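You operate a simulated robot arm through the tools that you are given. There is no shell and no other tool.

You run a simulated robot arm. Do the job below in one go: nothing can be reset, and whatever is moved stays where it is left.

JOB
Put things in order on the top of the orange bench. At the end: the blue cartridge stands where the black fan stood; the clear jar (marked "SPARE") from the top of the orange bench stands where the blue cartridge stood; the black fan from the top of the orange bench stands where the white job ticket (marked "FAN") stood; the white job ticket from the top of the orange bench stands on top of the brown carton (marked "LAMP"); whatever was shut is shut again. Leave all else as you found it, and nothing knocked over.

Only the result counts: the job must be done as asked and must still hold three seconds after the hand-in. Knocking over, shifting, dropping, spilling or breaking anything else fails it.

ROBOT AND FRAMES
A 6-joint arm with a two-finger parallel gripper, fixed in place. Base frame: the origin is at the foot of the arm, x ahead of it, y to its left, z up; the work surface is at about z = 0. Readings come in mm, degrees, newtons and seconds.
With the tool pointing down near the work surface it reaches from about 160 to 420 mm from the base axis. Its first joint turns from -66.0 to 66.0 degrees. Payload 1.57 kg.
The TCP is the grasp point between the finger pads, 30 mm short of the fingertips. In the tool frame z runs along the fingers and y along their closing line. The gripper opens to 80 mm. The fingers are 17 mm wide and 12 mm thick; the gripper's body (40 by 82 mm) begins 80 mm behind the TCP.
Orientation is that of the tool frame in the base frame, as a unit quaternion [w, x, y, z]. With the fingers straight down and closing along the base's y, the tool's x points along the base's -x, its y along +y and its z along -z.

CONTROLS
- The arm moves only by the tool jog_arm. Its argument "increments" is a list of rows, each a list of 3 entries, a list of its own where there are three numbers: the shift along the tool's x, y, z in mm, then the turn, a rotation vector about the tool's x, y, z in rad, then the gripper command, from -1 (fully open) to 1 (shut), values between in proportion. In form: [[[x, y, z], [wx, wy, wz], fingers], ...]. A call has 1 to 20 rows; each row is the pose to reach, as a shift and turn from the pose commanded when the call began, along the tool's axes at that moment. Each row takes 0.2 s and may step no farther than 50 mm and 8.6 degrees from the row before; otherwise, or with a gripper value out of range, the whole call is refused. Where a pose cannot be reached the arm comes as near as it can. A force on the tool above 40 N (or 10 N above the force at the start of the call, whichever is more), or a blocked arm, ends the call early, and 0.2 s more pass. Each finger travels about 153 mm/s and halts on what it meets, pressing with about 24 N; the grip force reading is that of the motor and also rises with nothing between the fingers. The clock runs only during rows and for 0.2 s after the last one: add rows that repeat a pose to give the fingers time. It gives the time, the measured TCP pose, the force on the tool (base axes), the opening and the grip force at its end, in the units of the frame above (readings bear some noise), with the torque about the TCP (base axes, N m) and any sound that the robot's microphone picked up.
- Cameras (640 x 400 px; columns grow to the right, rows downward): "scene" is fixed at [55.6, -332.5, 401.1]; the picture's right is [0.71, -0.70, 0.00], its down [-0.45, -0.46, -0.77] and it looks along [0.54, 0.54, -0.64] (base axes); focal length 216 px, centre (320, 200). "wrist" rides on the gripper at [72, -7, -122] in the tool frame; the picture's right is [0.09, 1.00, 0.00], its down [-0.84, 0.08, -0.54] and it looks along [-0.54, 0.05, 0.84] (tool axes); focal length 238 px, centre (320, 200).
- snapshot(camera): a new picture of that camera. It takes no simulated time.
- probe_pixels(camera, pixels): for up to 12 pixels [column, row] of the newest picture of that camera ("zoom" is the newest enlarged one), the place [x, y, z] in the base frame of the surface seen there, good to about 2 mm, but the place of the scene camera against the robot may be out by one fixed shift of up to 25 mm in any direction. It takes no simulated time.
- zoom(camera, box): a new picture of the part [left, top, right, bottom] of that camera's present view, enlarged. It takes no simulated time.
- job_done(): hands the job in; it is judged then, once.

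Unless the task says otherwise, let go and move clear before handing in.

The tools are called after "Emit:" as a command line: name --argument value ..., lists and objects as JSON in quotes. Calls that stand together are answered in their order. jog_arm: Moves the arm, as the interface text tells. Its arguments: {"type":"object","properties":{"increments":{"type":"array"}},"required":["increments"]} The other tools are called the same way: snapshot (camera) takes a picture; probe_pixels (camera, pixels) gives the place of the surface under pixels of a picture; zoom (camera, box) takes an enlarged picture of a part of a camera's view; job_done () hands the job in.

At the start:

```text
time: 0.0
tcp_pos: [228.9, 18.0, 269.6]
ee_rot: [-0.001, 0.0, 1.0, 0.0]
contact_force: [-0.4, 0.2, -0.1]
moment: [0.02, -0.02, 0.03]
finger_gap: 80.0
grip_force: 0.1
```

scene: 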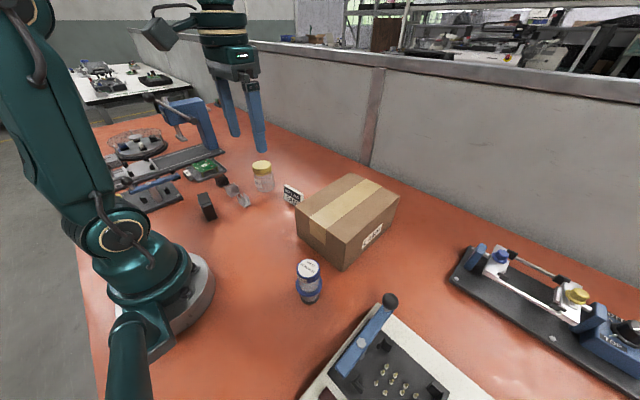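
wrist: 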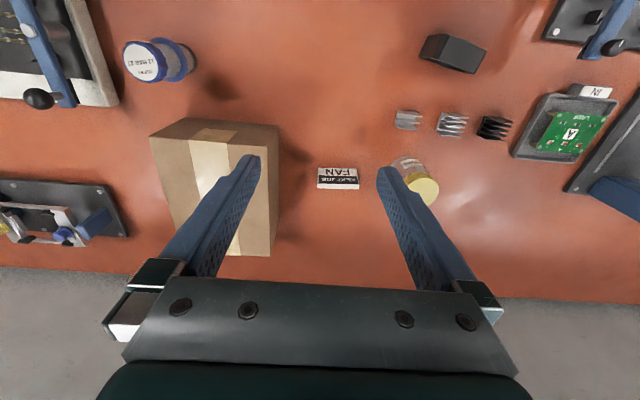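

I start by looking closer: the wrist picture shows a carton at (215,185), a ticket at (338,178), a jar with yellow lid at (415,180), a black block at (453,53), and a blue/white round item at (160,60). I'll zoom in to identify each.

Emit:
zoom --camera "scene" --box '[180, 140, 340, 240]'

Emit:
zoom --camera "scene" --box '[240, 220, 400, 320]'

Emit:
zoom --camera "wrist" --box '[380, 20, 620, 220]'

Emit:
zoom --camera "wrist" --box '[80, 20, 400, 260]'

Emit:
zoom --camera "scene" --box '[60, 80, 240, 220]'

Emit:
zoom --camera "scene" --box '[280, 230, 640, 400]'

```text
4.00 times, centred on (260, 190) of scene
```

zoom: 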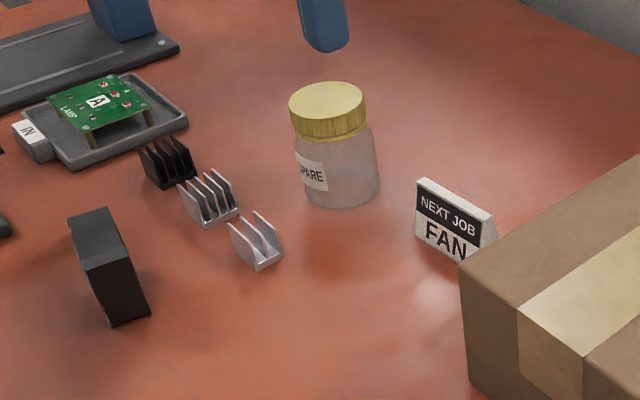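

```text
4.00 times, centred on (320, 270) of scene
```

zoom: 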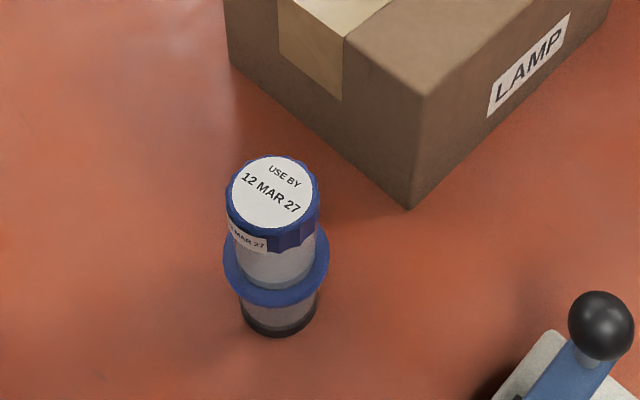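

```text
2.00 times, centred on (500, 120) of wrist
```

zoom: 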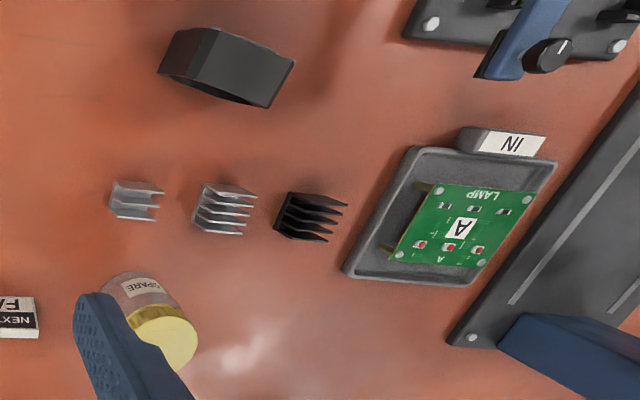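

```text
1.67 times, centred on (240, 140) of wrist
```

zoom: 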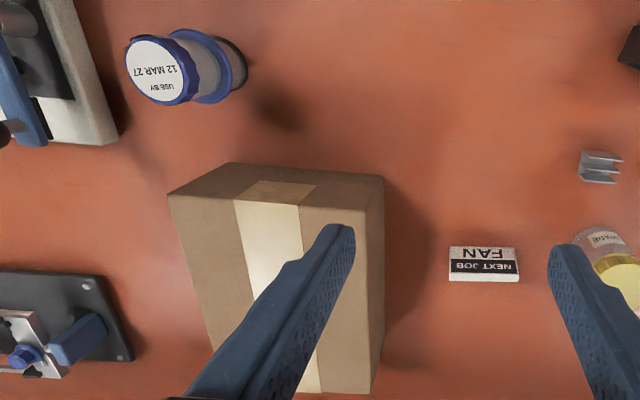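

```text
2.86 times, centred on (150, 150) of scene
```

zoom: 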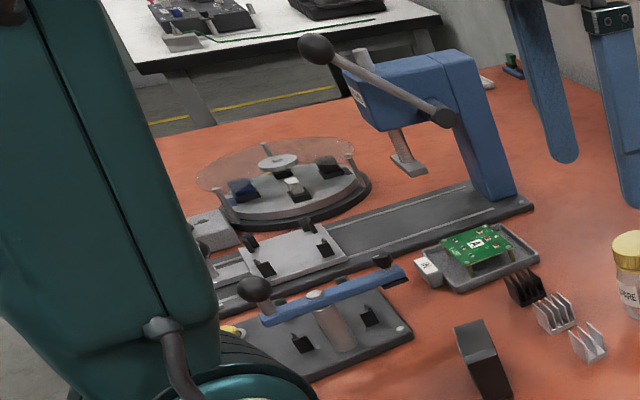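

```text
1.78 times, centred on (460, 315) of scene
```

zoom: 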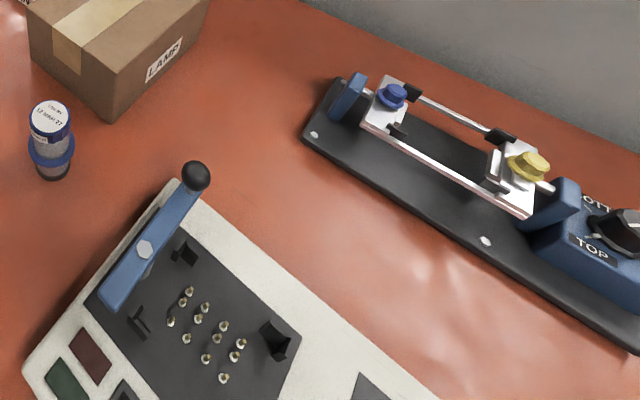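

The scene zoom shows an upright black square frame at scene (207,206) which is probably the fan, the ticket at (292,196), jar at (263,175), and cartridge at (309,282). I'll probe the wrist view for accurate positions.

Emit:
probe_pixels --camera "wrist" --pixels '[[340, 170], [340, 188], [320, 178], [357, 178], [424, 190], [405, 166], [143, 62], [180, 60], [450, 55], [430, 45], [480, 55], [200, 150]]'

Emit:
probe_pixels --camera "scene" --pixels '[[292, 188], [288, 197], [262, 165], [264, 185], [308, 269], [308, 295], [203, 196], [207, 203], [214, 216], [350, 174], [296, 212], [344, 240]]'

Emit:
probe_pixels --camera "wrist" --pixels '[[153, 138], [277, 128], [270, 250], [186, 120], [175, 215], [300, 178], [380, 170], [408, 120], [452, 123], [494, 127], [300, 60], [280, 200]]'

```text
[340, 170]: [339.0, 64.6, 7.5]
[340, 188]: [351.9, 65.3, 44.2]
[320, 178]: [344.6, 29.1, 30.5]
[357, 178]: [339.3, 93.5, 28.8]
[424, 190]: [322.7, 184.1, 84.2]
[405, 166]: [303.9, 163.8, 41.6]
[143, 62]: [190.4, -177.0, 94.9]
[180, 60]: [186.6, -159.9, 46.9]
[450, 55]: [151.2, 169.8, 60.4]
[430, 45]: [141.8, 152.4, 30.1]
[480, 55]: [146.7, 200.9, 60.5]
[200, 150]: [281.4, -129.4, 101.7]
```

```text
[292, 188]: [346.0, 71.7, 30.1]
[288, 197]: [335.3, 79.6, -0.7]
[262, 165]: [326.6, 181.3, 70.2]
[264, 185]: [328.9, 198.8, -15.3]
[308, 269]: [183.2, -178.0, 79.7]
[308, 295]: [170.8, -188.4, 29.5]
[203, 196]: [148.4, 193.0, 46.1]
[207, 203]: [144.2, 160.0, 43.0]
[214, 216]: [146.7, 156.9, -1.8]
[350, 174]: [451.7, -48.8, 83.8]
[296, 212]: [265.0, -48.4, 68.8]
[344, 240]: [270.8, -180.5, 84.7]
```

```text
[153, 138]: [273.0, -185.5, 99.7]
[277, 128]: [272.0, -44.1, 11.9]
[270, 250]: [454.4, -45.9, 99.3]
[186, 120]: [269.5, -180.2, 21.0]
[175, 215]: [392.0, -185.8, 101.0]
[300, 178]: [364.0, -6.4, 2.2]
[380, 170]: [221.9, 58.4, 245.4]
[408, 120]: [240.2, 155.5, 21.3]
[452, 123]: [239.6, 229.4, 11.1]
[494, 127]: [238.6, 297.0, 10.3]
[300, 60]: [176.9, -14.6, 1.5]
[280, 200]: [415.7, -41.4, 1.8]
```

The wrist probes put the ticket at about x 340–352, y 29–98; the fan at about (150,178) with height 60; the cartridge top at (190,-177,95); the jar top at (323,184,84); and the carton top at z≈100, spanning x 270–456, y -186 to -44. I'll move in closer over the ticket for a detailed view.

Emit:
jog_arm --increments '[[[-10, 11, 28], [0, 0, 0], -1], [[-20, 22, 55], [0, 0, 0], -1], [[-31, 33, 83], [0, 0, 0], -1], [[-41, 44, 110], [0, 0, 0], -1], [[-41, 44, 110], [0, 0, 0], -1]]'

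Emit:
snapshot --camera "wrist"

Emit:
snapshot --camera "scene"

```text
time: 1.2
tcp_pos: [268.9, 60.6, 158.2]
ee_rot: [0.001, 0.0, 1.0, 0.0]
contact_force: [-0.1, -0.5, -0.9]
moment: [0.03, 0.01, -0.03]
finger_gap: 80.0
grip_force: 0.0
```

```text
taken
```

wrist: 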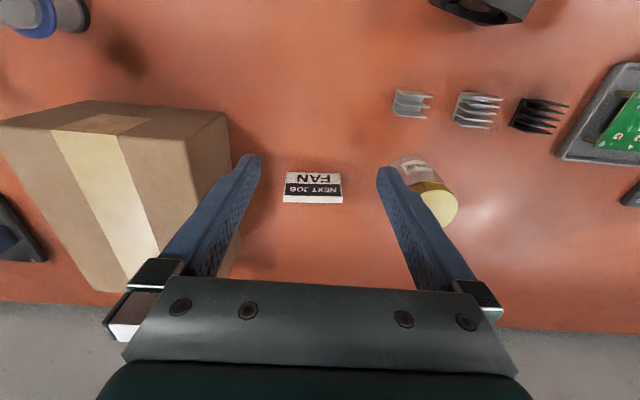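

```text
taken
```

scene: 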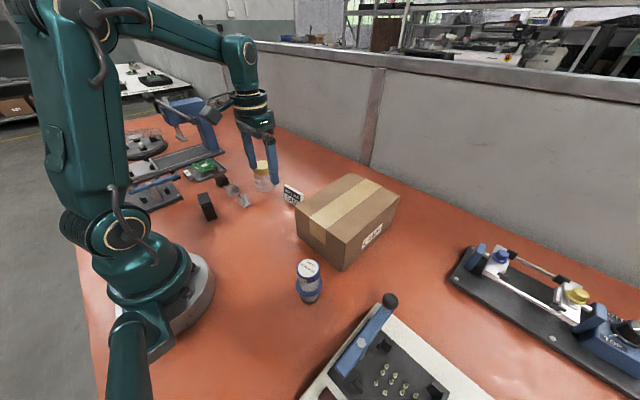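

Emit:
zoom --camera "wrist" --box '[270, 155, 360, 215]'

Emit:
probe_pixels --camera "wrist" --pixels '[[285, 174], [339, 174], [284, 199], [341, 201], [313, 174], [313, 185], [313, 195], [313, 201], [345, 180], [345, 195], [280, 195], [313, 207]]'

Emit:
zoom --camera "scene" --box '[272, 178, 320, 208]'

```text
6.67 times, centred on (315, 185) of wrist
```

zoom: 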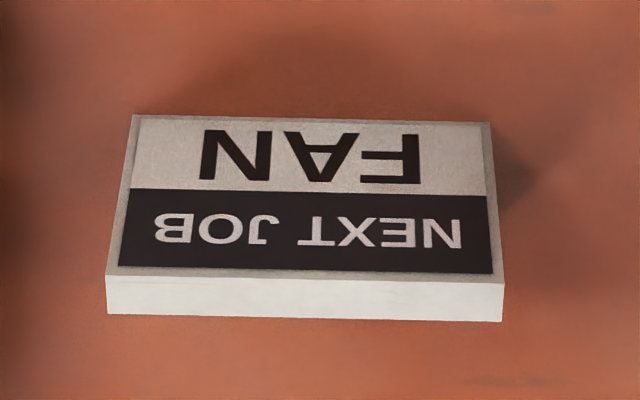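

```text
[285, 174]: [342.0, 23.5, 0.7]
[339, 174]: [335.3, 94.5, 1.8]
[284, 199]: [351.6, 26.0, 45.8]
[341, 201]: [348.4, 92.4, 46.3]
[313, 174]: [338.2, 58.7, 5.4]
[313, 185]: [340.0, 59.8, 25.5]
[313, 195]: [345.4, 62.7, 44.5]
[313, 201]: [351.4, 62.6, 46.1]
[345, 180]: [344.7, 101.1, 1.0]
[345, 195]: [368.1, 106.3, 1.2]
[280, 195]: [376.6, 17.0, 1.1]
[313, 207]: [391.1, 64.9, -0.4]
```

```text
13.33 times, centred on (296, 193) of scene
```

zoom: 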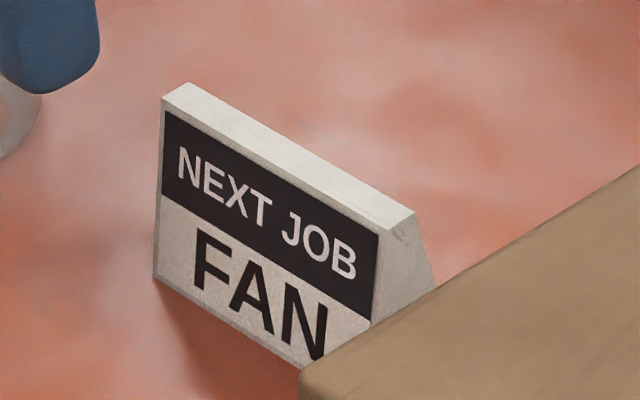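

The ticket is a trapezoid block about 68 mm wide and 46 mm tall, with a slight yaw. I'll take a fresh enlarged wrist view of it and probe its edges to get an exact centre and yaw.

Emit:
zoom --camera "wrist" --box '[270, 155, 360, 215]'

Emit:
probe_pixels --camera "zoom" --pixels '[[112, 278], [112, 305], [500, 287], [499, 315], [300, 283], [300, 312], [138, 122], [486, 128], [120, 270], [494, 275], [460, 283], [150, 280]]'

```text
6.67 times, centred on (315, 185) of wrist
```

zoom: 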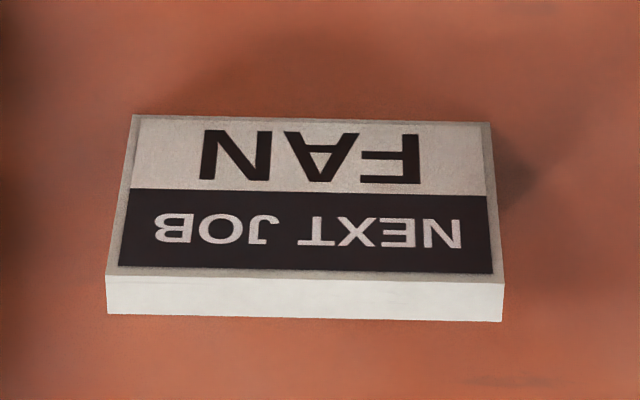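

```text
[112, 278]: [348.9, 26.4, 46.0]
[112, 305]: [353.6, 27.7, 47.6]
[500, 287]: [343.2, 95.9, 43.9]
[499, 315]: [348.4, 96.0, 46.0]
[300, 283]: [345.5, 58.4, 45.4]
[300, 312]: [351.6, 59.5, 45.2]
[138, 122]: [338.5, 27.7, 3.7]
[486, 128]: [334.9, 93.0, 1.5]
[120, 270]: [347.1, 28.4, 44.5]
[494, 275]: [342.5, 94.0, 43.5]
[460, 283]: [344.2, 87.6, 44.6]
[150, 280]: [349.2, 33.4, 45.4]
```

The ticket top runs y 26–96.5 with yaw about +4.4°, centre ≈ (349, 61), width ≈ 70 mm. I'll line up above it with the fingers closing along its width, staying above its top, and check.

Emit:
jog_arm --increments '[[[-27, 0, 19], [0, 0, -0.025], -1], [[-53, 0, 38], [0, 0, -0.05], -1], [[-80, 0.6, 57], [0, 0, -0.077], -1], [[-80, 0.6, 57], [0, 0, -0.077], -1], [[-80, 0.6, 57], [0, 0, -0.077], -1]]'

Emit:
snapshot --camera "wrist"

Emit:
zoom --camera "wrist" --box '[220, 140, 440, 280]'

```text
time: 2.4
tcp_pos: [349.2, 61.9, 102.4]
ee_rot: [0.0, -0.04, 0.999, 0.0]
contact_force: [0.0, 1.0, -0.4]
moment: [0.0, -0.02, 0.02]
finger_gap: 79.7
grip_force: 0.0
```

```text
taken
```

wrist: 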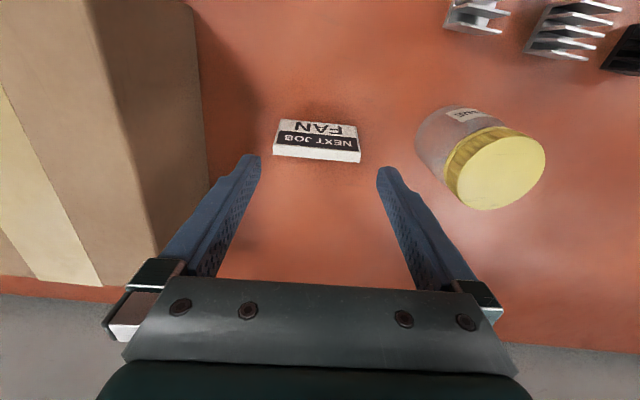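

```text
2.86 times, centred on (330, 210) of wrist
```

zoom: 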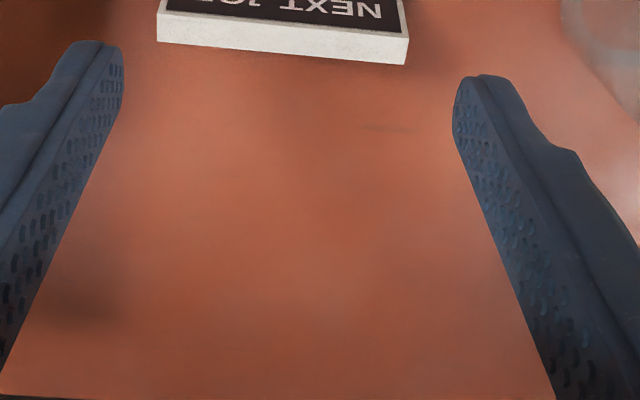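

The tool is aligned (tilt in the picture matches the camera's 5° yaw). I'll re-probe the ticket's corners and the jar from this nearer view before descending.

Emit:
zoom --camera "wrist" --box '[260, 105, 380, 180]'

Emit:
probe_pixels --camera "wrist" --pixels '[[497, 175], [545, 165], [485, 208], [447, 180], [420, 130], [254, 158], [382, 170], [190, 20], [205, 175], [480, 130]]'

```text
5.33 times, centred on (320, 142) of wrist
```

zoom: 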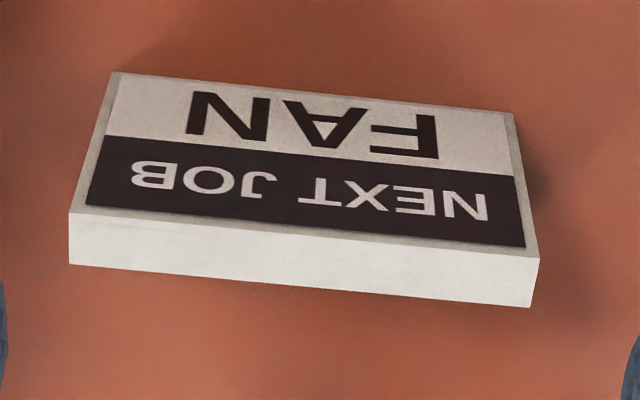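

```text
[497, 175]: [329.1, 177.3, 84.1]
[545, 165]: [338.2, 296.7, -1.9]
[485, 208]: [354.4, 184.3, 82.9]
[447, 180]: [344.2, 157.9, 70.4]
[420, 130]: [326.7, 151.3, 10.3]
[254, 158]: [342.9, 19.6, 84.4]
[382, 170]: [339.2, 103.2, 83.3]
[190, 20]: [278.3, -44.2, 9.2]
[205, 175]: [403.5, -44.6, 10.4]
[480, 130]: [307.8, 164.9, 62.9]
```

Emit:
probe_pixels --camera "zoom" --pixels '[[75, 220], [75, 258], [532, 265], [526, 300], [300, 240], [300, 278], [115, 80], [505, 118], [100, 180], [522, 200]]'

```text
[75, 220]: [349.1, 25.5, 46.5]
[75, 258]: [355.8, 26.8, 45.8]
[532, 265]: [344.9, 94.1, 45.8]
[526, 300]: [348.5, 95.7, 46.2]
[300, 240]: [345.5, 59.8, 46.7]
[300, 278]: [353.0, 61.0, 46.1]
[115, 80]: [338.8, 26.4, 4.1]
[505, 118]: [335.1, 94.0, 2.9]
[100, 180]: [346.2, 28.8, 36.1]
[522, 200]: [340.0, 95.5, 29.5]
```

The ticket centre is (350, 60.8), width 70 mm, and fingertips sit symmetrically at y≈20 and 103. I'll descend around it with a small correction, still open.

Emit:
jog_arm --increments '[[[-0.7, -1.0, 10], [0, 0, 0], -1], [[-0.7, -1.0, 25], [0, 0, 0], -1], [[-0.7, -1.0, 40], [0, 0, 0], -1], [[-0.7, -1.0, 40], [0, 0, 0], -1]]'

Emit:
snapshot --camera "wrist"

Emit:
snapshot --camera "scene"

```text
time: 3.4
tcp_pos: [349.6, 62.0, 61.2]
ee_rot: [0.0, -0.038, 0.999, -0.001]
contact_force: [-0.2, 0.0, 0.0]
moment: [-0.01, 0.0, -0.02]
finger_gap: 80.0
grip_force: 0.1
```

```text
taken
```

wrist: 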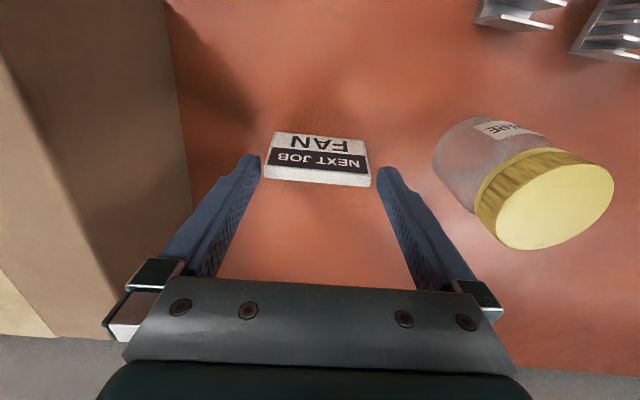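

```text
taken
```

scene: 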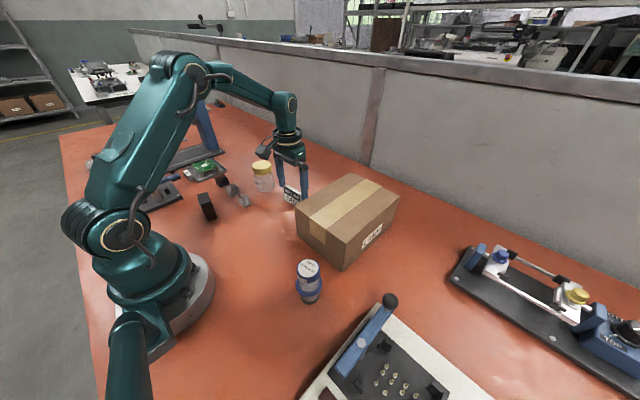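

The fingertips straddle the ticket; I'll zoom to verify the clearance on each side at (264,180) and (370,187).

Emit:
zoom --camera "wrist" --box '[235, 120, 405, 226]'

Emit:
zoom --camera "scene" --box '[256, 140, 336, 215]'

```text
3.76 times, centred on (320, 173) of wrist
```

zoom: 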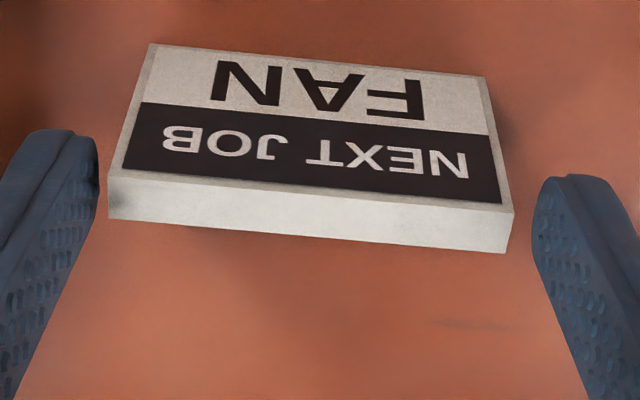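

```text
5.33 times, centred on (296, 178) of scene
```

zoom: 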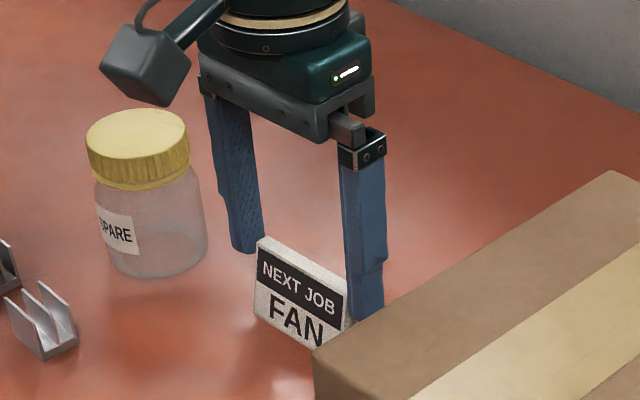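

Clearances are about even, with the ticket 0.7 mm toward the left finger. I'll correct that, descend to z≈36, and close on the ticket's ends.

Emit:
jog_arm --increments '[[[0, -0.7, 5], [0, 0, 0], -1], [[0, -0.7, 15], [0, 0, 0], -1], [[0, -0.7, 25], [0, 0, 0], -1], [[0, -0.7, 25], [0, 0, 0], -1]]'

Emit:
jog_arm --increments '[[[0, 0, 0], [0, 0, 0], 0], [[0, 0, 0], [0, 0, 0], 0.5], [[0, 0, 0], [0, 0, 0], 1], [[0, 0, 0], [0, 0, 0], 1]]'

Emit:
snapshot --camera "wrist"

Emit:
zoom --camera "scene" --box '[256, 140, 336, 215]'

```text
time: 4.4
tcp_pos: [350.3, 60.2, 37.1]
ee_rot: [0.0, -0.039, 0.999, 0.0]
contact_force: [1.0, 0.5, 0.0]
moment: [0.03, 0.0, -0.01]
finger_gap: 79.8
grip_force: 0.0
```

```text
time: 5.4
tcp_pos: [350.0, 60.4, 37.0]
ee_rot: [0.001, -0.038, 0.999, 0.0]
contact_force: [-0.5, -0.1, -0.5]
moment: [-0.01, 0.0, -0.03]
finger_gap: 68.4
grip_force: 23.8
```

```text
taken
```

wrist: 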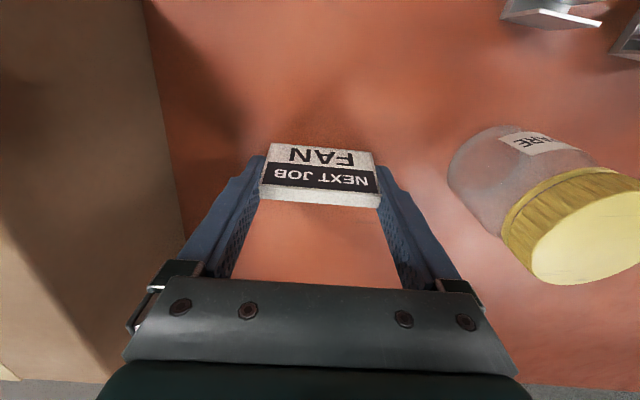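

```text
5.33 times, centred on (296, 178) of scene
```

zoom: 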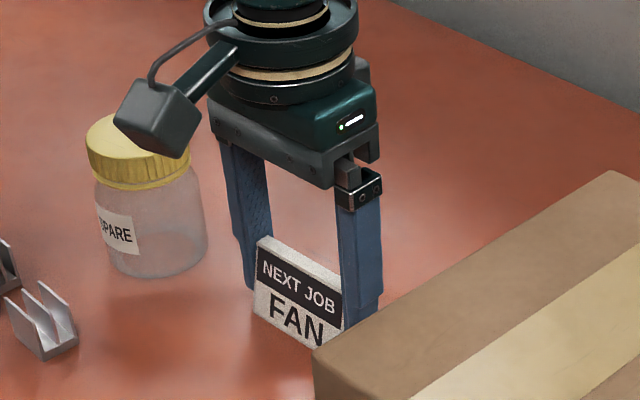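

The ticket is gripped (gap 68.4, force 24 N). I'll lift it straight up and check it's held level.

Emit:
jog_arm --increments '[[[0, 0, -5], [0, 0, 0], 1], [[0, 0, -20], [0, 0, 0], 1], [[0, 0, -45], [0, 0, 0], 1], [[0, 0, -75], [0, 0, 0], 1], [[0, 0, -105], [0, 0, 0], 1], [[0, 0, -135], [0, 0, 0], 1], [[0, 0, -150], [0, 0, 0], 1], [[0, 0, -150], [0, 0, 0], 1]]'

Emit:
snapshot --camera "wrist"

Emit:
snapshot --camera "scene"

```text
time: 7.2
tcp_pos: [349.8, 62.0, 186.7]
ee_rot: [0.0, -0.038, 0.999, 0.0]
contact_force: [-0.9, 0.8, -0.7]
moment: [0.0, -0.02, -0.02]
finger_gap: 68.2
grip_force: 24.1
```

```text
taken
```

wrist: 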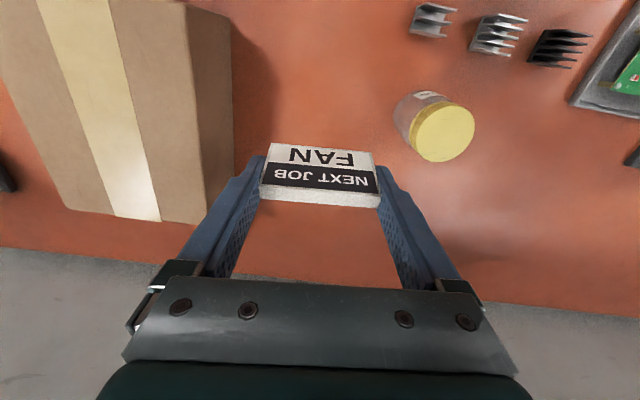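

```text
taken
```

scene: 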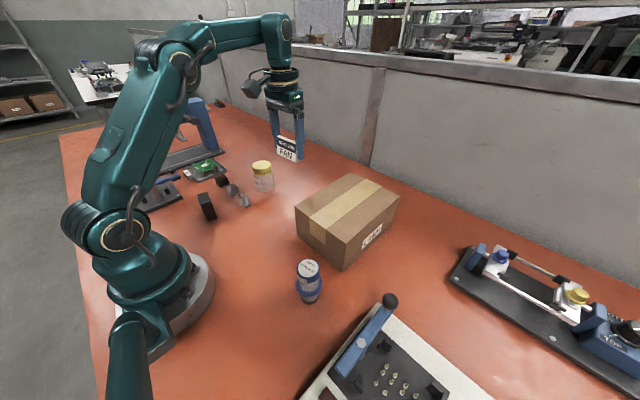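

The ticket is held level. I'll carry it over the carton's centre to about (352, -114), still 50 mm above its top.

Emit:
jog_arm --increments '[[[2, -25, 0], [0, 0, 0], 1], [[4, -55, 0], [0, 0, 0], 1], [[6.5, -85, 0], [0, 0, 0], 1], [[9, -115, 0], [0, 0, 0], 1], [[11, -145, 0], [0, 0, 0], 1], [[12, -165, 0], [0, 0, 0], 1], [[12, -175, 0], [0, 0, 0], 1], [[12, -175, 0], [0, 0, 0], 1]]'

Emit:
snapshot --camera "wrist"

Emit:
snapshot --camera "scene"

```text
time: 9.0
tcp_pos: [351.8, -116.9, 186.5]
ee_rot: [0.001, -0.039, 0.999, -0.001]
contact_force: [0.4, 0.5, -0.7]
moment: [-0.03, 0.01, -0.02]
finger_gap: 68.5
grip_force: 24.3
```

```text
taken
```

wrist: 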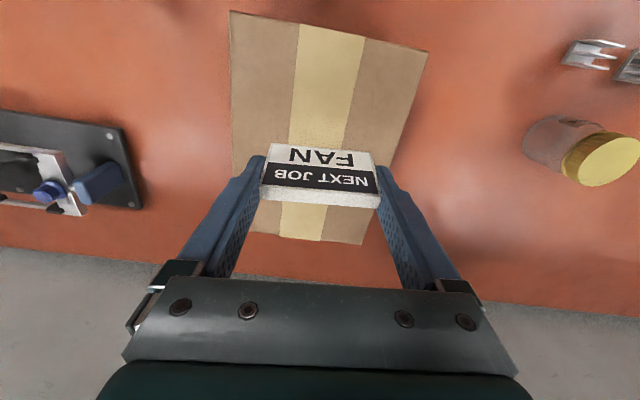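

```text
taken
```

scene: 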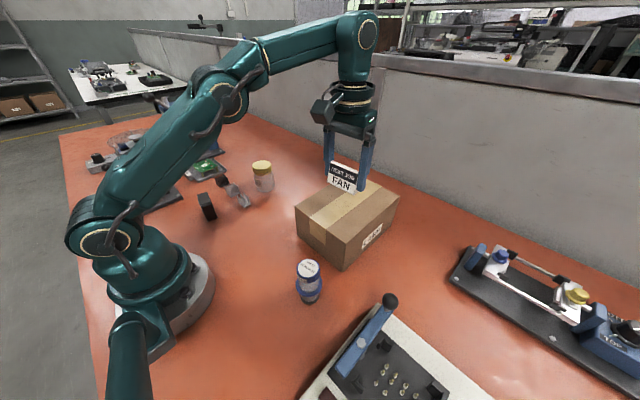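

The ticket is above the carton; I'll probe the carton top around the landing spot for its exact height.

Emit:
probe_pixels --camera "wrist" --pixels '[[262, 120], [320, 120], [380, 120], [275, 60], [390, 70], [305, 225], [265, 220], [350, 230], [240, 90], [410, 90], [325, 60], [330, 215]]'

```text
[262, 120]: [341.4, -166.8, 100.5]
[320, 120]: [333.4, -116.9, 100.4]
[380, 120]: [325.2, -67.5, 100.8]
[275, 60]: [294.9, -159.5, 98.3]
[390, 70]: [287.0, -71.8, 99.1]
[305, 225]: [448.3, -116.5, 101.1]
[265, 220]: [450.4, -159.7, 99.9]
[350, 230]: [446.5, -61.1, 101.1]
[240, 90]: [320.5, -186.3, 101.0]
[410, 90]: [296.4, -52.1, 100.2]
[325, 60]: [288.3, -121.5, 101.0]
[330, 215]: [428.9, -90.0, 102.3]
```

The carton top is at z≈100.4, so the ticket should touch at TCP z≈137. I'll lower to about 3 mm above and then creep.

Emit:
jog_arm --increments '[[[0, 0, 12], [0, 0, 0], 1], [[0, 0, 26], [0, 0, 0], 1], [[0, 0, 38], [0, 0, 0], 1], [[0, 0, 44], [0, 0, 0], 1], [[0, 0, 46], [0, 0, 0], 1], [[0, 0, 46], [0, 0, 0], 1]]'

Emit:
zoom --camera "scene" --box '[280, 140, 420, 240]'

```text
time: 10.4
tcp_pos: [352.5, -114.0, 140.8]
ee_rot: [0.0, -0.038, 0.999, 0.0]
contact_force: [0.2, -0.6, -0.1]
moment: [-0.01, 0.0, 0.01]
finger_gap: 68.3
grip_force: 23.5
```

```text
4.00 times, centred on (350, 190) of scene
```

zoom: 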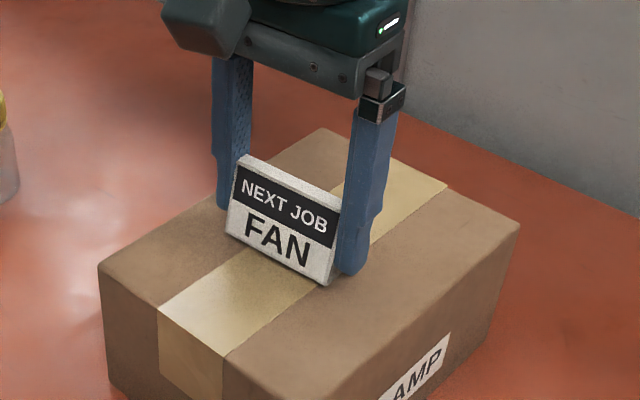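

Emit:
jog_arm --increments '[[[0, 0, 1], [0, 0, 0], 1], [[0, 0, 2], [0, 0, 0], 1], [[0, 0, 3], [0, 0, 0], 1], [[0, 0, 3], [0, 0, 0], 1]]'

```text
time: 11.4
tcp_pos: [351.6, -113.7, 138.0]
ee_rot: [0.0, -0.038, 0.999, 0.0]
contact_force: [0.0, 0.3, -0.2]
moment: [0.0, -0.02, -0.03]
finger_gap: 68.6
grip_force: 24.2
```

No contact force yet at z=138; I creep down a bit further in 0.5 mm steps.

Emit:
jog_arm --increments '[[[0, 0, 0.5], [0, 0, 0], 1], [[0, 0, 1], [0, 0, 0], 1], [[0, 0, 1], [0, 0, 0], 1]]'

```text
time: 12.2
tcp_pos: [351.5, -114.8, 137.7]
ee_rot: [0.001, -0.039, 0.999, 0.001]
contact_force: [-0.1, -0.5, 1.6]
moment: [-0.02, 0.02, 0.0]
finger_gap: 68.6
grip_force: 24.0
```

A slight upward force of 1.6 N suggests first touch; I'll go another 0.5–1 mm to confirm.

Emit:
jog_arm --increments '[[[0, 0, 0.5], [0, 0, 0], 1], [[0, 0, 0.5], [0, 0, 0], 1]]'

```text
time: 12.8
tcp_pos: [351.4, -114.7, 136.6]
ee_rot: [0.0, -0.038, 0.999, 0.0]
contact_force: [-0.6, 0.2, 8.1]
moment: [0.01, 0.02, 0.0]
finger_gap: 68.3
grip_force: 24.1
```

Contact is confirmed at 8.1 N. I'll ease back 0.4 mm, then open the fingers gradually.

Emit:
jog_arm --increments '[[[0, 0, -0.4], [0, 0, 0], 1], [[0, 0, -0.4], [0, 0, 0], -0.5], [[0, 0, -0.4], [0, 0, 0], -0.75], [[0, 0, -0.4], [0, 0, 0], -0.85], [[0, 0, -0.4], [0, 0, 0], -0.95], [[0, 0, -0.4], [0, 0, 0], -1], [[0, 0, -0.4], [0, 0, 0], -1]]'

Emit:
snapshot --camera "wrist"

Emit:
zoom --camera "scene" --box '[280, 140, 420, 240]'

```text
time: 14.4
tcp_pos: [351.4, -114.2, 137.9]
ee_rot: [-0.001, -0.039, 0.999, 0.0]
contact_force: [0.6, 0.1, -0.4]
moment: [0.0, -0.03, -0.05]
finger_gap: 80.1
grip_force: 0.1
```

```text
taken
```

wrist: 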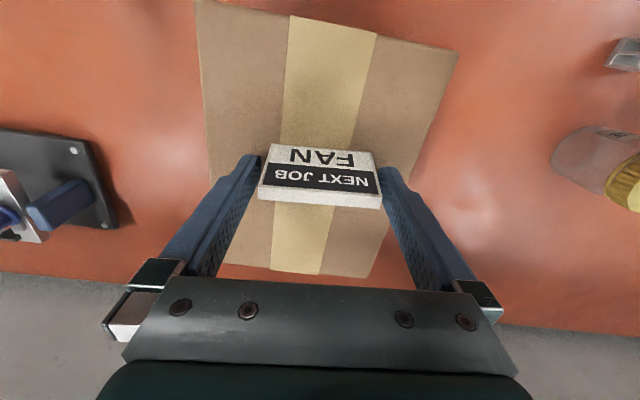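

```text
4.00 times, centred on (350, 190) of scene
```

zoom: 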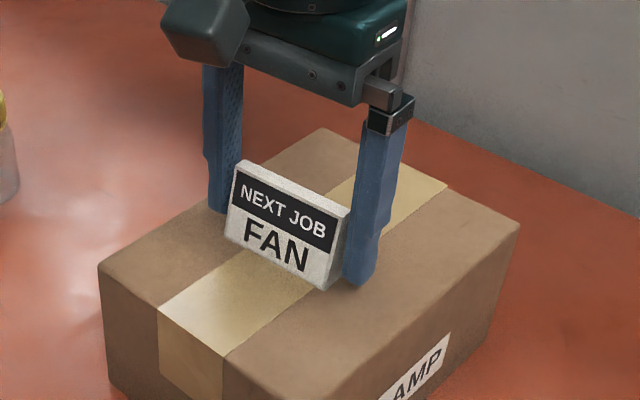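

The fingers are open with the ticket standing on the carton. I'll rise straight up and check.

Emit:
jog_arm --increments '[[[0, 0, -8], [0, 0, 0], -1], [[0, 0, -25], [0, 0, 0], -1], [[0, 0, -50], [0, 0, 0], -1], [[0, 0, -80], [0, 0, 0], -1], [[0, 0, -80], [0, 0, 0], -1]]'

Emit:
snapshot --camera "wrist"

Emit:
snapshot --camera "scene"

```text
time: 15.6
tcp_pos: [345.1, -110.8, 212.0]
ee_rot: [0.001, -0.038, 0.999, 0.0]
contact_force: [-0.3, -0.1, 0.3]
moment: [0.03, 0.04, -0.05]
finger_gap: 80.2
grip_force: 0.0
out of reach, approached as far as the arm can: row 4, 5
```

```text
taken
```

wrist: 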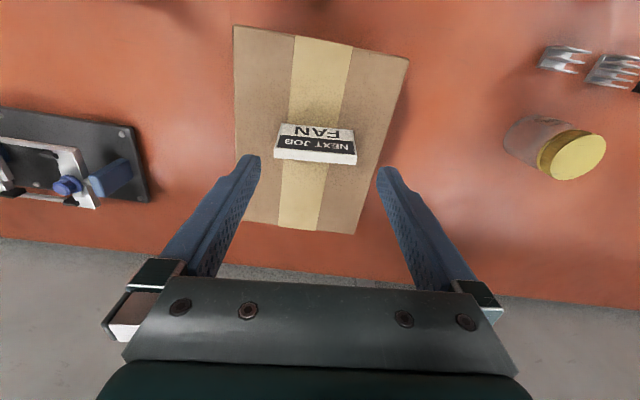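

```text
taken
```

scene: 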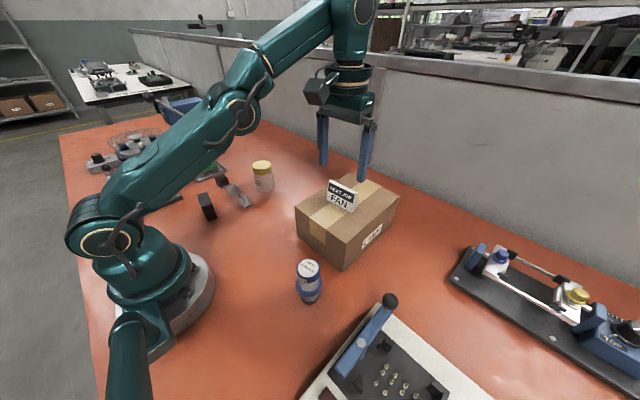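

The ticket stands well on the carton. Before heading for the fan, I'll probe the scene for tall things on the left side (press head, lever fixture) to plan a clear path.

Emit:
probe_pixels --camera "scene" --pixels '[[206, 205], [205, 195], [222, 178], [232, 190], [242, 201], [208, 170], [180, 105], [193, 108], [190, 145], [100, 165], [165, 208], [262, 165]]'

Emit:
zoom --camera "scene" --box '[80, 80, 260, 230]'

```text
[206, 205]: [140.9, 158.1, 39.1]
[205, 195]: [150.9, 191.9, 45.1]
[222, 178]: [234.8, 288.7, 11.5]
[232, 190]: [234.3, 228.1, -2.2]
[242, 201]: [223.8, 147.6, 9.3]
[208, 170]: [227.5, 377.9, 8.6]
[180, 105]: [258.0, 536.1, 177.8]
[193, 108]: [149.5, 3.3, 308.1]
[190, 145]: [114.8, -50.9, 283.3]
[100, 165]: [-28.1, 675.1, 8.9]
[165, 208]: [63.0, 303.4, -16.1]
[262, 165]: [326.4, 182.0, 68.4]
```

```text
2.67 times, centred on (170, 155) of scene
```

zoom: 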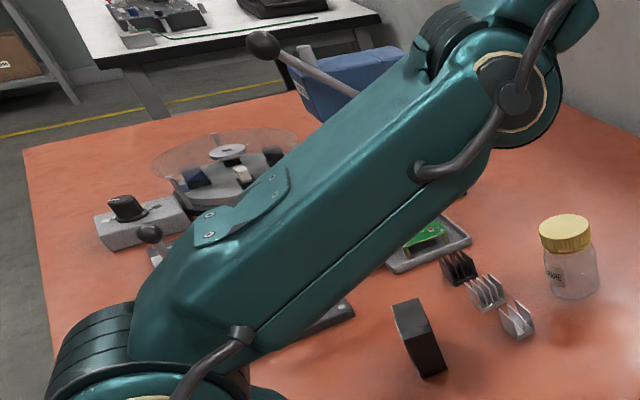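

The fan's surroundings are clear of tall objects (press head is at y≈536). I'll move to the fan area at height, yawing the tool so the camera faces it radially.

Emit:
jog_arm --increments '[[[20, 27, 0], [0, 0, -0.08], -1], [[41, 53, 0], [0, 0, -0.16], -1], [[62, 80, 0], [0, 0, -0.24], -1], [[83, 107, 0], [0, 0, -0.32], -1], [[104, 135, 0], [0, 0, -0.4], -1], [[125, 162, 0], [0, 0, -0.48], -1], [[146, 189, 0], [0, 0, -0.56], -1], [[166, 216, 0], [0, 0, -0.64], -1], [[186, 242, 0], [0, 0, -0.72], -1], [[205, 267, 0], [0, 0, -0.796], -1], [[205, 267, 0], [0, 0, -0.796], -1]]'

Emit:
snapshot --camera "wrist"

Emit:
snapshot --camera "scene"

```text
time: 18.0
tcp_pos: [120.3, 136.8, 210.6]
ee_rot: [0.0, -0.423, 0.906, 0.0]
contact_force: [0.4, 0.1, -0.3]
moment: [0.03, 0.01, 0.01]
finger_gap: 79.7
grip_force: 0.1
```

```text
taken
```

wrist: 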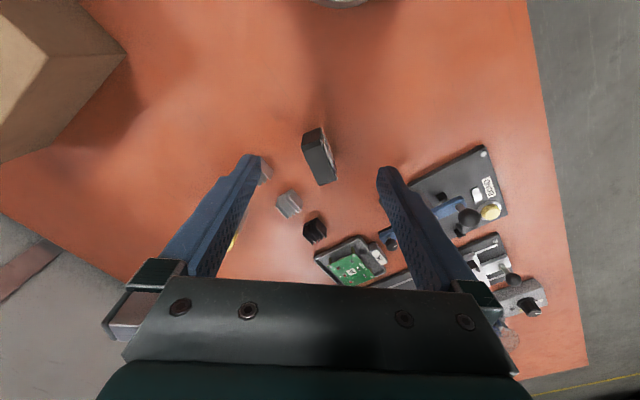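

```text
taken
```

scene: 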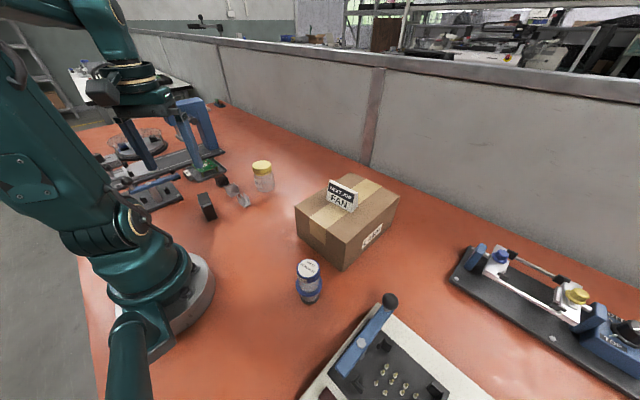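

The fan is at wrist (318,157). I'll zoom in on it and probe.

Emit:
zoom --camera "wrist" --box '[280, 110, 360, 200]'

Emit:
probe_pixels --camera "wrist" --pixels '[[304, 133], [321, 129], [317, 184], [337, 180], [312, 140], [325, 175], [330, 140], [335, 160], [290, 150], [345, 190], [288, 205], [315, 230]]'

```text
4.44 times, centred on (320, 155) of wrist
```

zoom: 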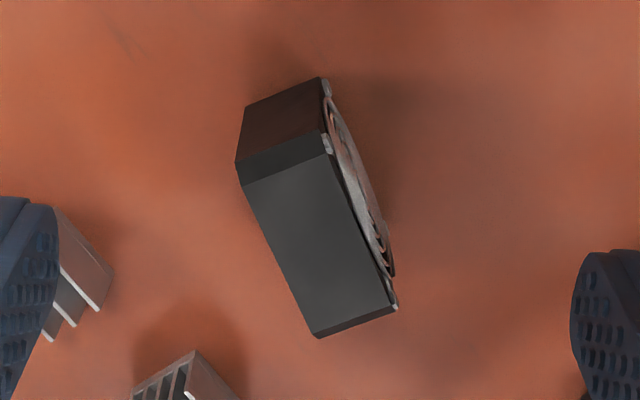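

```text
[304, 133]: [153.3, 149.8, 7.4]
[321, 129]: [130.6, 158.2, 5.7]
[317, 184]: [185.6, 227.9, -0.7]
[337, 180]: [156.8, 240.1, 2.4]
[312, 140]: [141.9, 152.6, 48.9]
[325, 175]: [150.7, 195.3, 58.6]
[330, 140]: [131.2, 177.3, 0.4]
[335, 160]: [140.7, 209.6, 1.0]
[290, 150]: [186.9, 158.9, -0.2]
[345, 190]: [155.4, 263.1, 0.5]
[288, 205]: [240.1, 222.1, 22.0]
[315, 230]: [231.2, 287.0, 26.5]
```

I'll probe the zoomed fan's top corners and side edges for precise geometry.

Emit:
zoom --camera "wrist" --box '[280, 110, 360, 200]'

Emit:
probe_pixels --camera "zoom" --pixels '[[250, 185], [325, 158], [385, 300], [320, 328], [290, 260], [355, 230], [240, 160], [318, 135], [252, 110], [312, 85], [318, 336], [300, 215]]'

Emit:
probe_pixels --camera "zoom" --pixels '[[328, 105], [335, 150], [350, 160], [365, 200], [385, 250], [393, 300], [340, 110], [375, 220], [270, 240], [300, 300]]'

```text
4.44 times, centred on (320, 155) of wrist
```

zoom: 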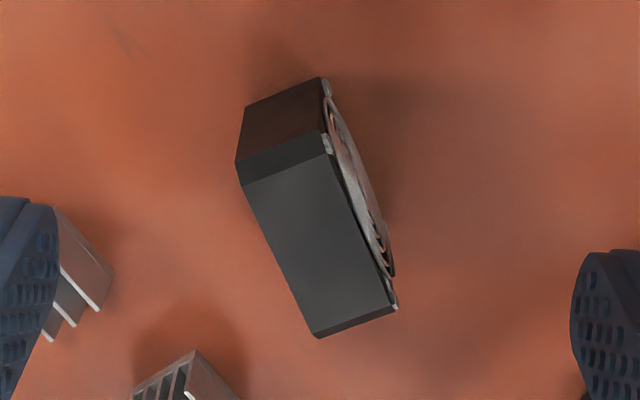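

```text
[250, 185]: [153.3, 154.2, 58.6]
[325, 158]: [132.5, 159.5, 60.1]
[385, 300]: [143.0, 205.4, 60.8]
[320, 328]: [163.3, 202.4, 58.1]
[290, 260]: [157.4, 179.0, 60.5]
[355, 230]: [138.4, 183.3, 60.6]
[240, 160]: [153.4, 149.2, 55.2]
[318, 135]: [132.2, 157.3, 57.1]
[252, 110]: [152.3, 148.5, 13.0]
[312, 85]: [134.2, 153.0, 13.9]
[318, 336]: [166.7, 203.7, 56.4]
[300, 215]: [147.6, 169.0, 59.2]
```

```text
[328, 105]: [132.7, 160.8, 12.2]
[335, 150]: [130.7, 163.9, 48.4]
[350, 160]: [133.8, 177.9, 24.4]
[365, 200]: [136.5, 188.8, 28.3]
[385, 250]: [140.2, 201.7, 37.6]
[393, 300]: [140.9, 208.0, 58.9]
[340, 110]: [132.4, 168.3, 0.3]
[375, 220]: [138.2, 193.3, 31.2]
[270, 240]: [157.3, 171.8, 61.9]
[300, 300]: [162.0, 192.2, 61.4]
```

The fan's long axis runs along about (0.21, 0.977), its centre is ≈(147.3, 179.9), it is 60 tall, 60 long and about 24 thick with a guard on one side. I'll move above it, yawing to −12° so the fingers will close on its solid frame ends.

Emit:
jog_arm --increments '[[[-6, 1, 5], [0, 0, 0.135], -1], [[-12, 2, 10], [0, 0, 0.27], -1], [[-19, 3, 15], [0, 0, 0.405], -1], [[-25, 4, 25], [0, 0, 0.54], -1], [[-31, 5, 35], [0, 0, 0.675], -1], [[-38, 6, 45], [0, 0, 0.81], -1], [[-44, 6.5, 55], [0, 0, 0.945], -1], [[-50.4, 7, 65], [0, 0, 1.085], -1], [[-50.4, 7, 80], [0, 0, 1.085], -1], [[-50.4, 7, 80], [0, 0, 1.085], -1]]'

Emit:
snapshot --camera "wrist"

Emit:
snapshot --camera "scene"

```text
time: 20.2
tcp_pos: [145.5, 180.8, 131.9]
ee_rot: [0.001, 0.107, 0.994, 0.0]
contact_force: [0.8, 0.3, 0.5]
moment: [0.04, -0.01, 0.0]
finger_gap: 79.9
grip_force: 0.1
```

```text
taken
```

wrist: 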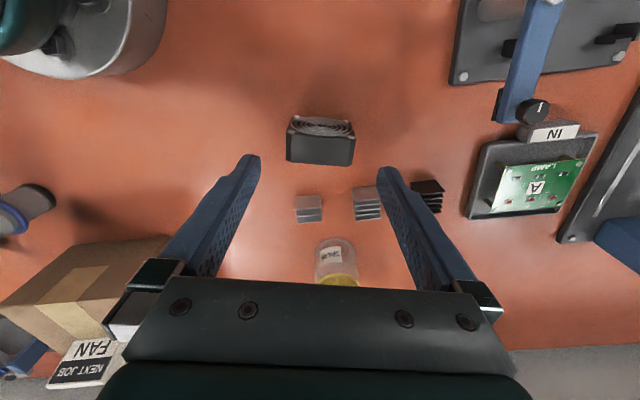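

```text
taken
```

scene: 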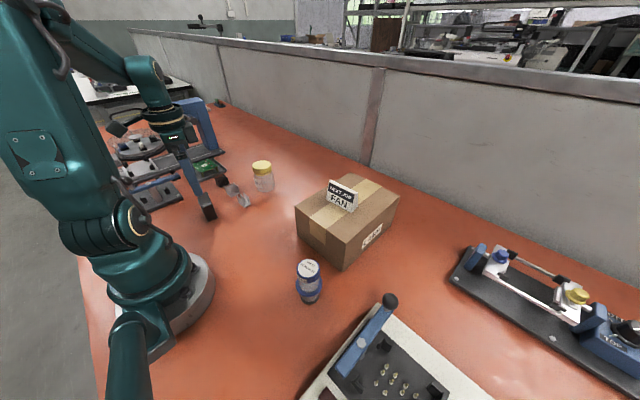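

The fan now appears at (320,140) aligned with the fingers. I'll zoom in and probe it from here for a precise centre.

Emit:
zoom --camera "wrist" --box '[275, 105, 365, 180]'

Emit:
probe_pixels --camera "wrist" --pixels '[[289, 158], [351, 164], [289, 137], [353, 140], [320, 137], [320, 160], [293, 122], [349, 126], [286, 150], [355, 155]]'

```text
5.33 times, centred on (320, 142) of wrist
```

zoom: 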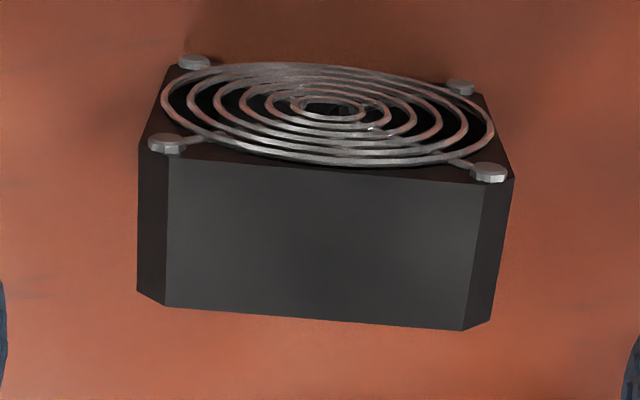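

```text
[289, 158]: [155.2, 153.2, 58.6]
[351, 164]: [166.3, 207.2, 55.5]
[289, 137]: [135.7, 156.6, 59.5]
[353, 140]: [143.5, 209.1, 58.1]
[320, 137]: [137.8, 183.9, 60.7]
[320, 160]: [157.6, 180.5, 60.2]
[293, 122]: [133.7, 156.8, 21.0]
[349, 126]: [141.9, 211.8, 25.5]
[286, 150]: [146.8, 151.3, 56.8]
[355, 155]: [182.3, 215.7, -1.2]
```

Emit:
probe_pixels --camera "zoom" --pixels '[[145, 160], [145, 220], [145, 285], [505, 195], [495, 250], [490, 310], [320, 310], [320, 180], [200, 300], [440, 320], [165, 300], [465, 325]]'

```text
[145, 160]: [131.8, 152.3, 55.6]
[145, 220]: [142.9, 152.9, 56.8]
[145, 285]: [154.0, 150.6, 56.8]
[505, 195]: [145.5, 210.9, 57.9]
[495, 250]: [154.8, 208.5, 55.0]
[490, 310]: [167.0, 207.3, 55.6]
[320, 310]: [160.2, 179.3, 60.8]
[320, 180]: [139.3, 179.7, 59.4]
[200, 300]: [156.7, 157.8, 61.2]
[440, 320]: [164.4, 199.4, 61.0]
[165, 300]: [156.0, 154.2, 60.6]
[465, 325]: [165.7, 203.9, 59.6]
```

Refined fan centre ≈ (148.5, 180.6) with yaw ≈ −11°. I'll correct by 3 mm in x and slightly in yaw while descending to straddle the top of the frame, then check.

Emit:
jog_arm --increments '[[[-3, 0.4, 5], [0, 0, -0.02], -1], [[-3, 0.4, 20], [0, 0, -0.02], -1], [[-3, 0.4, 40], [0, 0, -0.02], -1], [[-3, 0.4, 55], [0, 0, -0.02], -1], [[-3, 0.4, 55], [0, 0, -0.02], -1]]'

Emit:
snapshot --camera "wrist"

Emit:
zoom --camera "wrist" --box '[235, 110, 405, 226]'

Emit:
zoom --camera "scene" --box '[150, 130, 290, 230]'

```text
time: 21.4
tcp_pos: [149.6, 178.9, 76.3]
ee_rot: [-0.001, 0.096, 0.995, 0.0]
contact_force: [0.0, 1.0, -0.6]
moment: [0.02, 0.0, -0.01]
finger_gap: 80.0
grip_force: 0.0
```

```text
taken
```

wrist: 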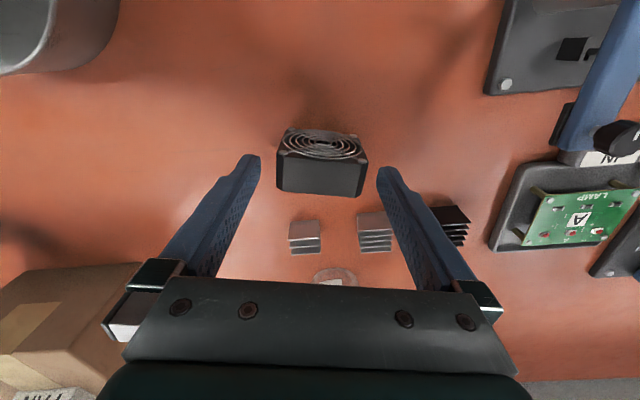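

```text
3.45 times, centred on (320, 168) of wrist
```

zoom: 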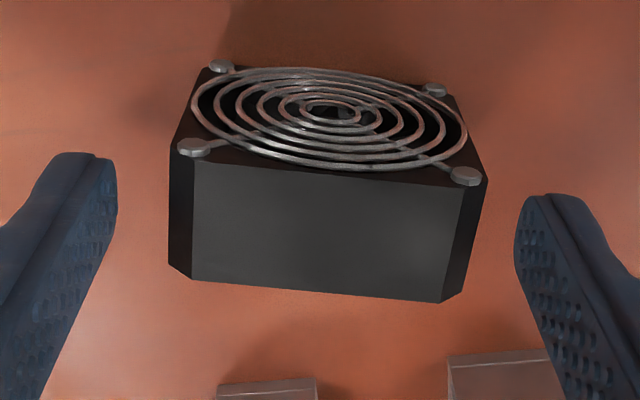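

```text
4.00 times, centred on (220, 180) of scene
```

zoom: 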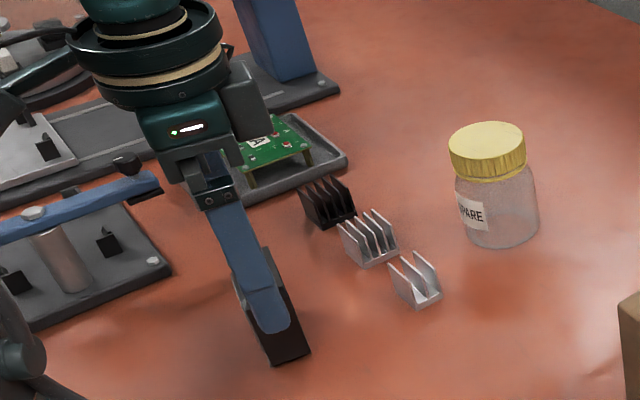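

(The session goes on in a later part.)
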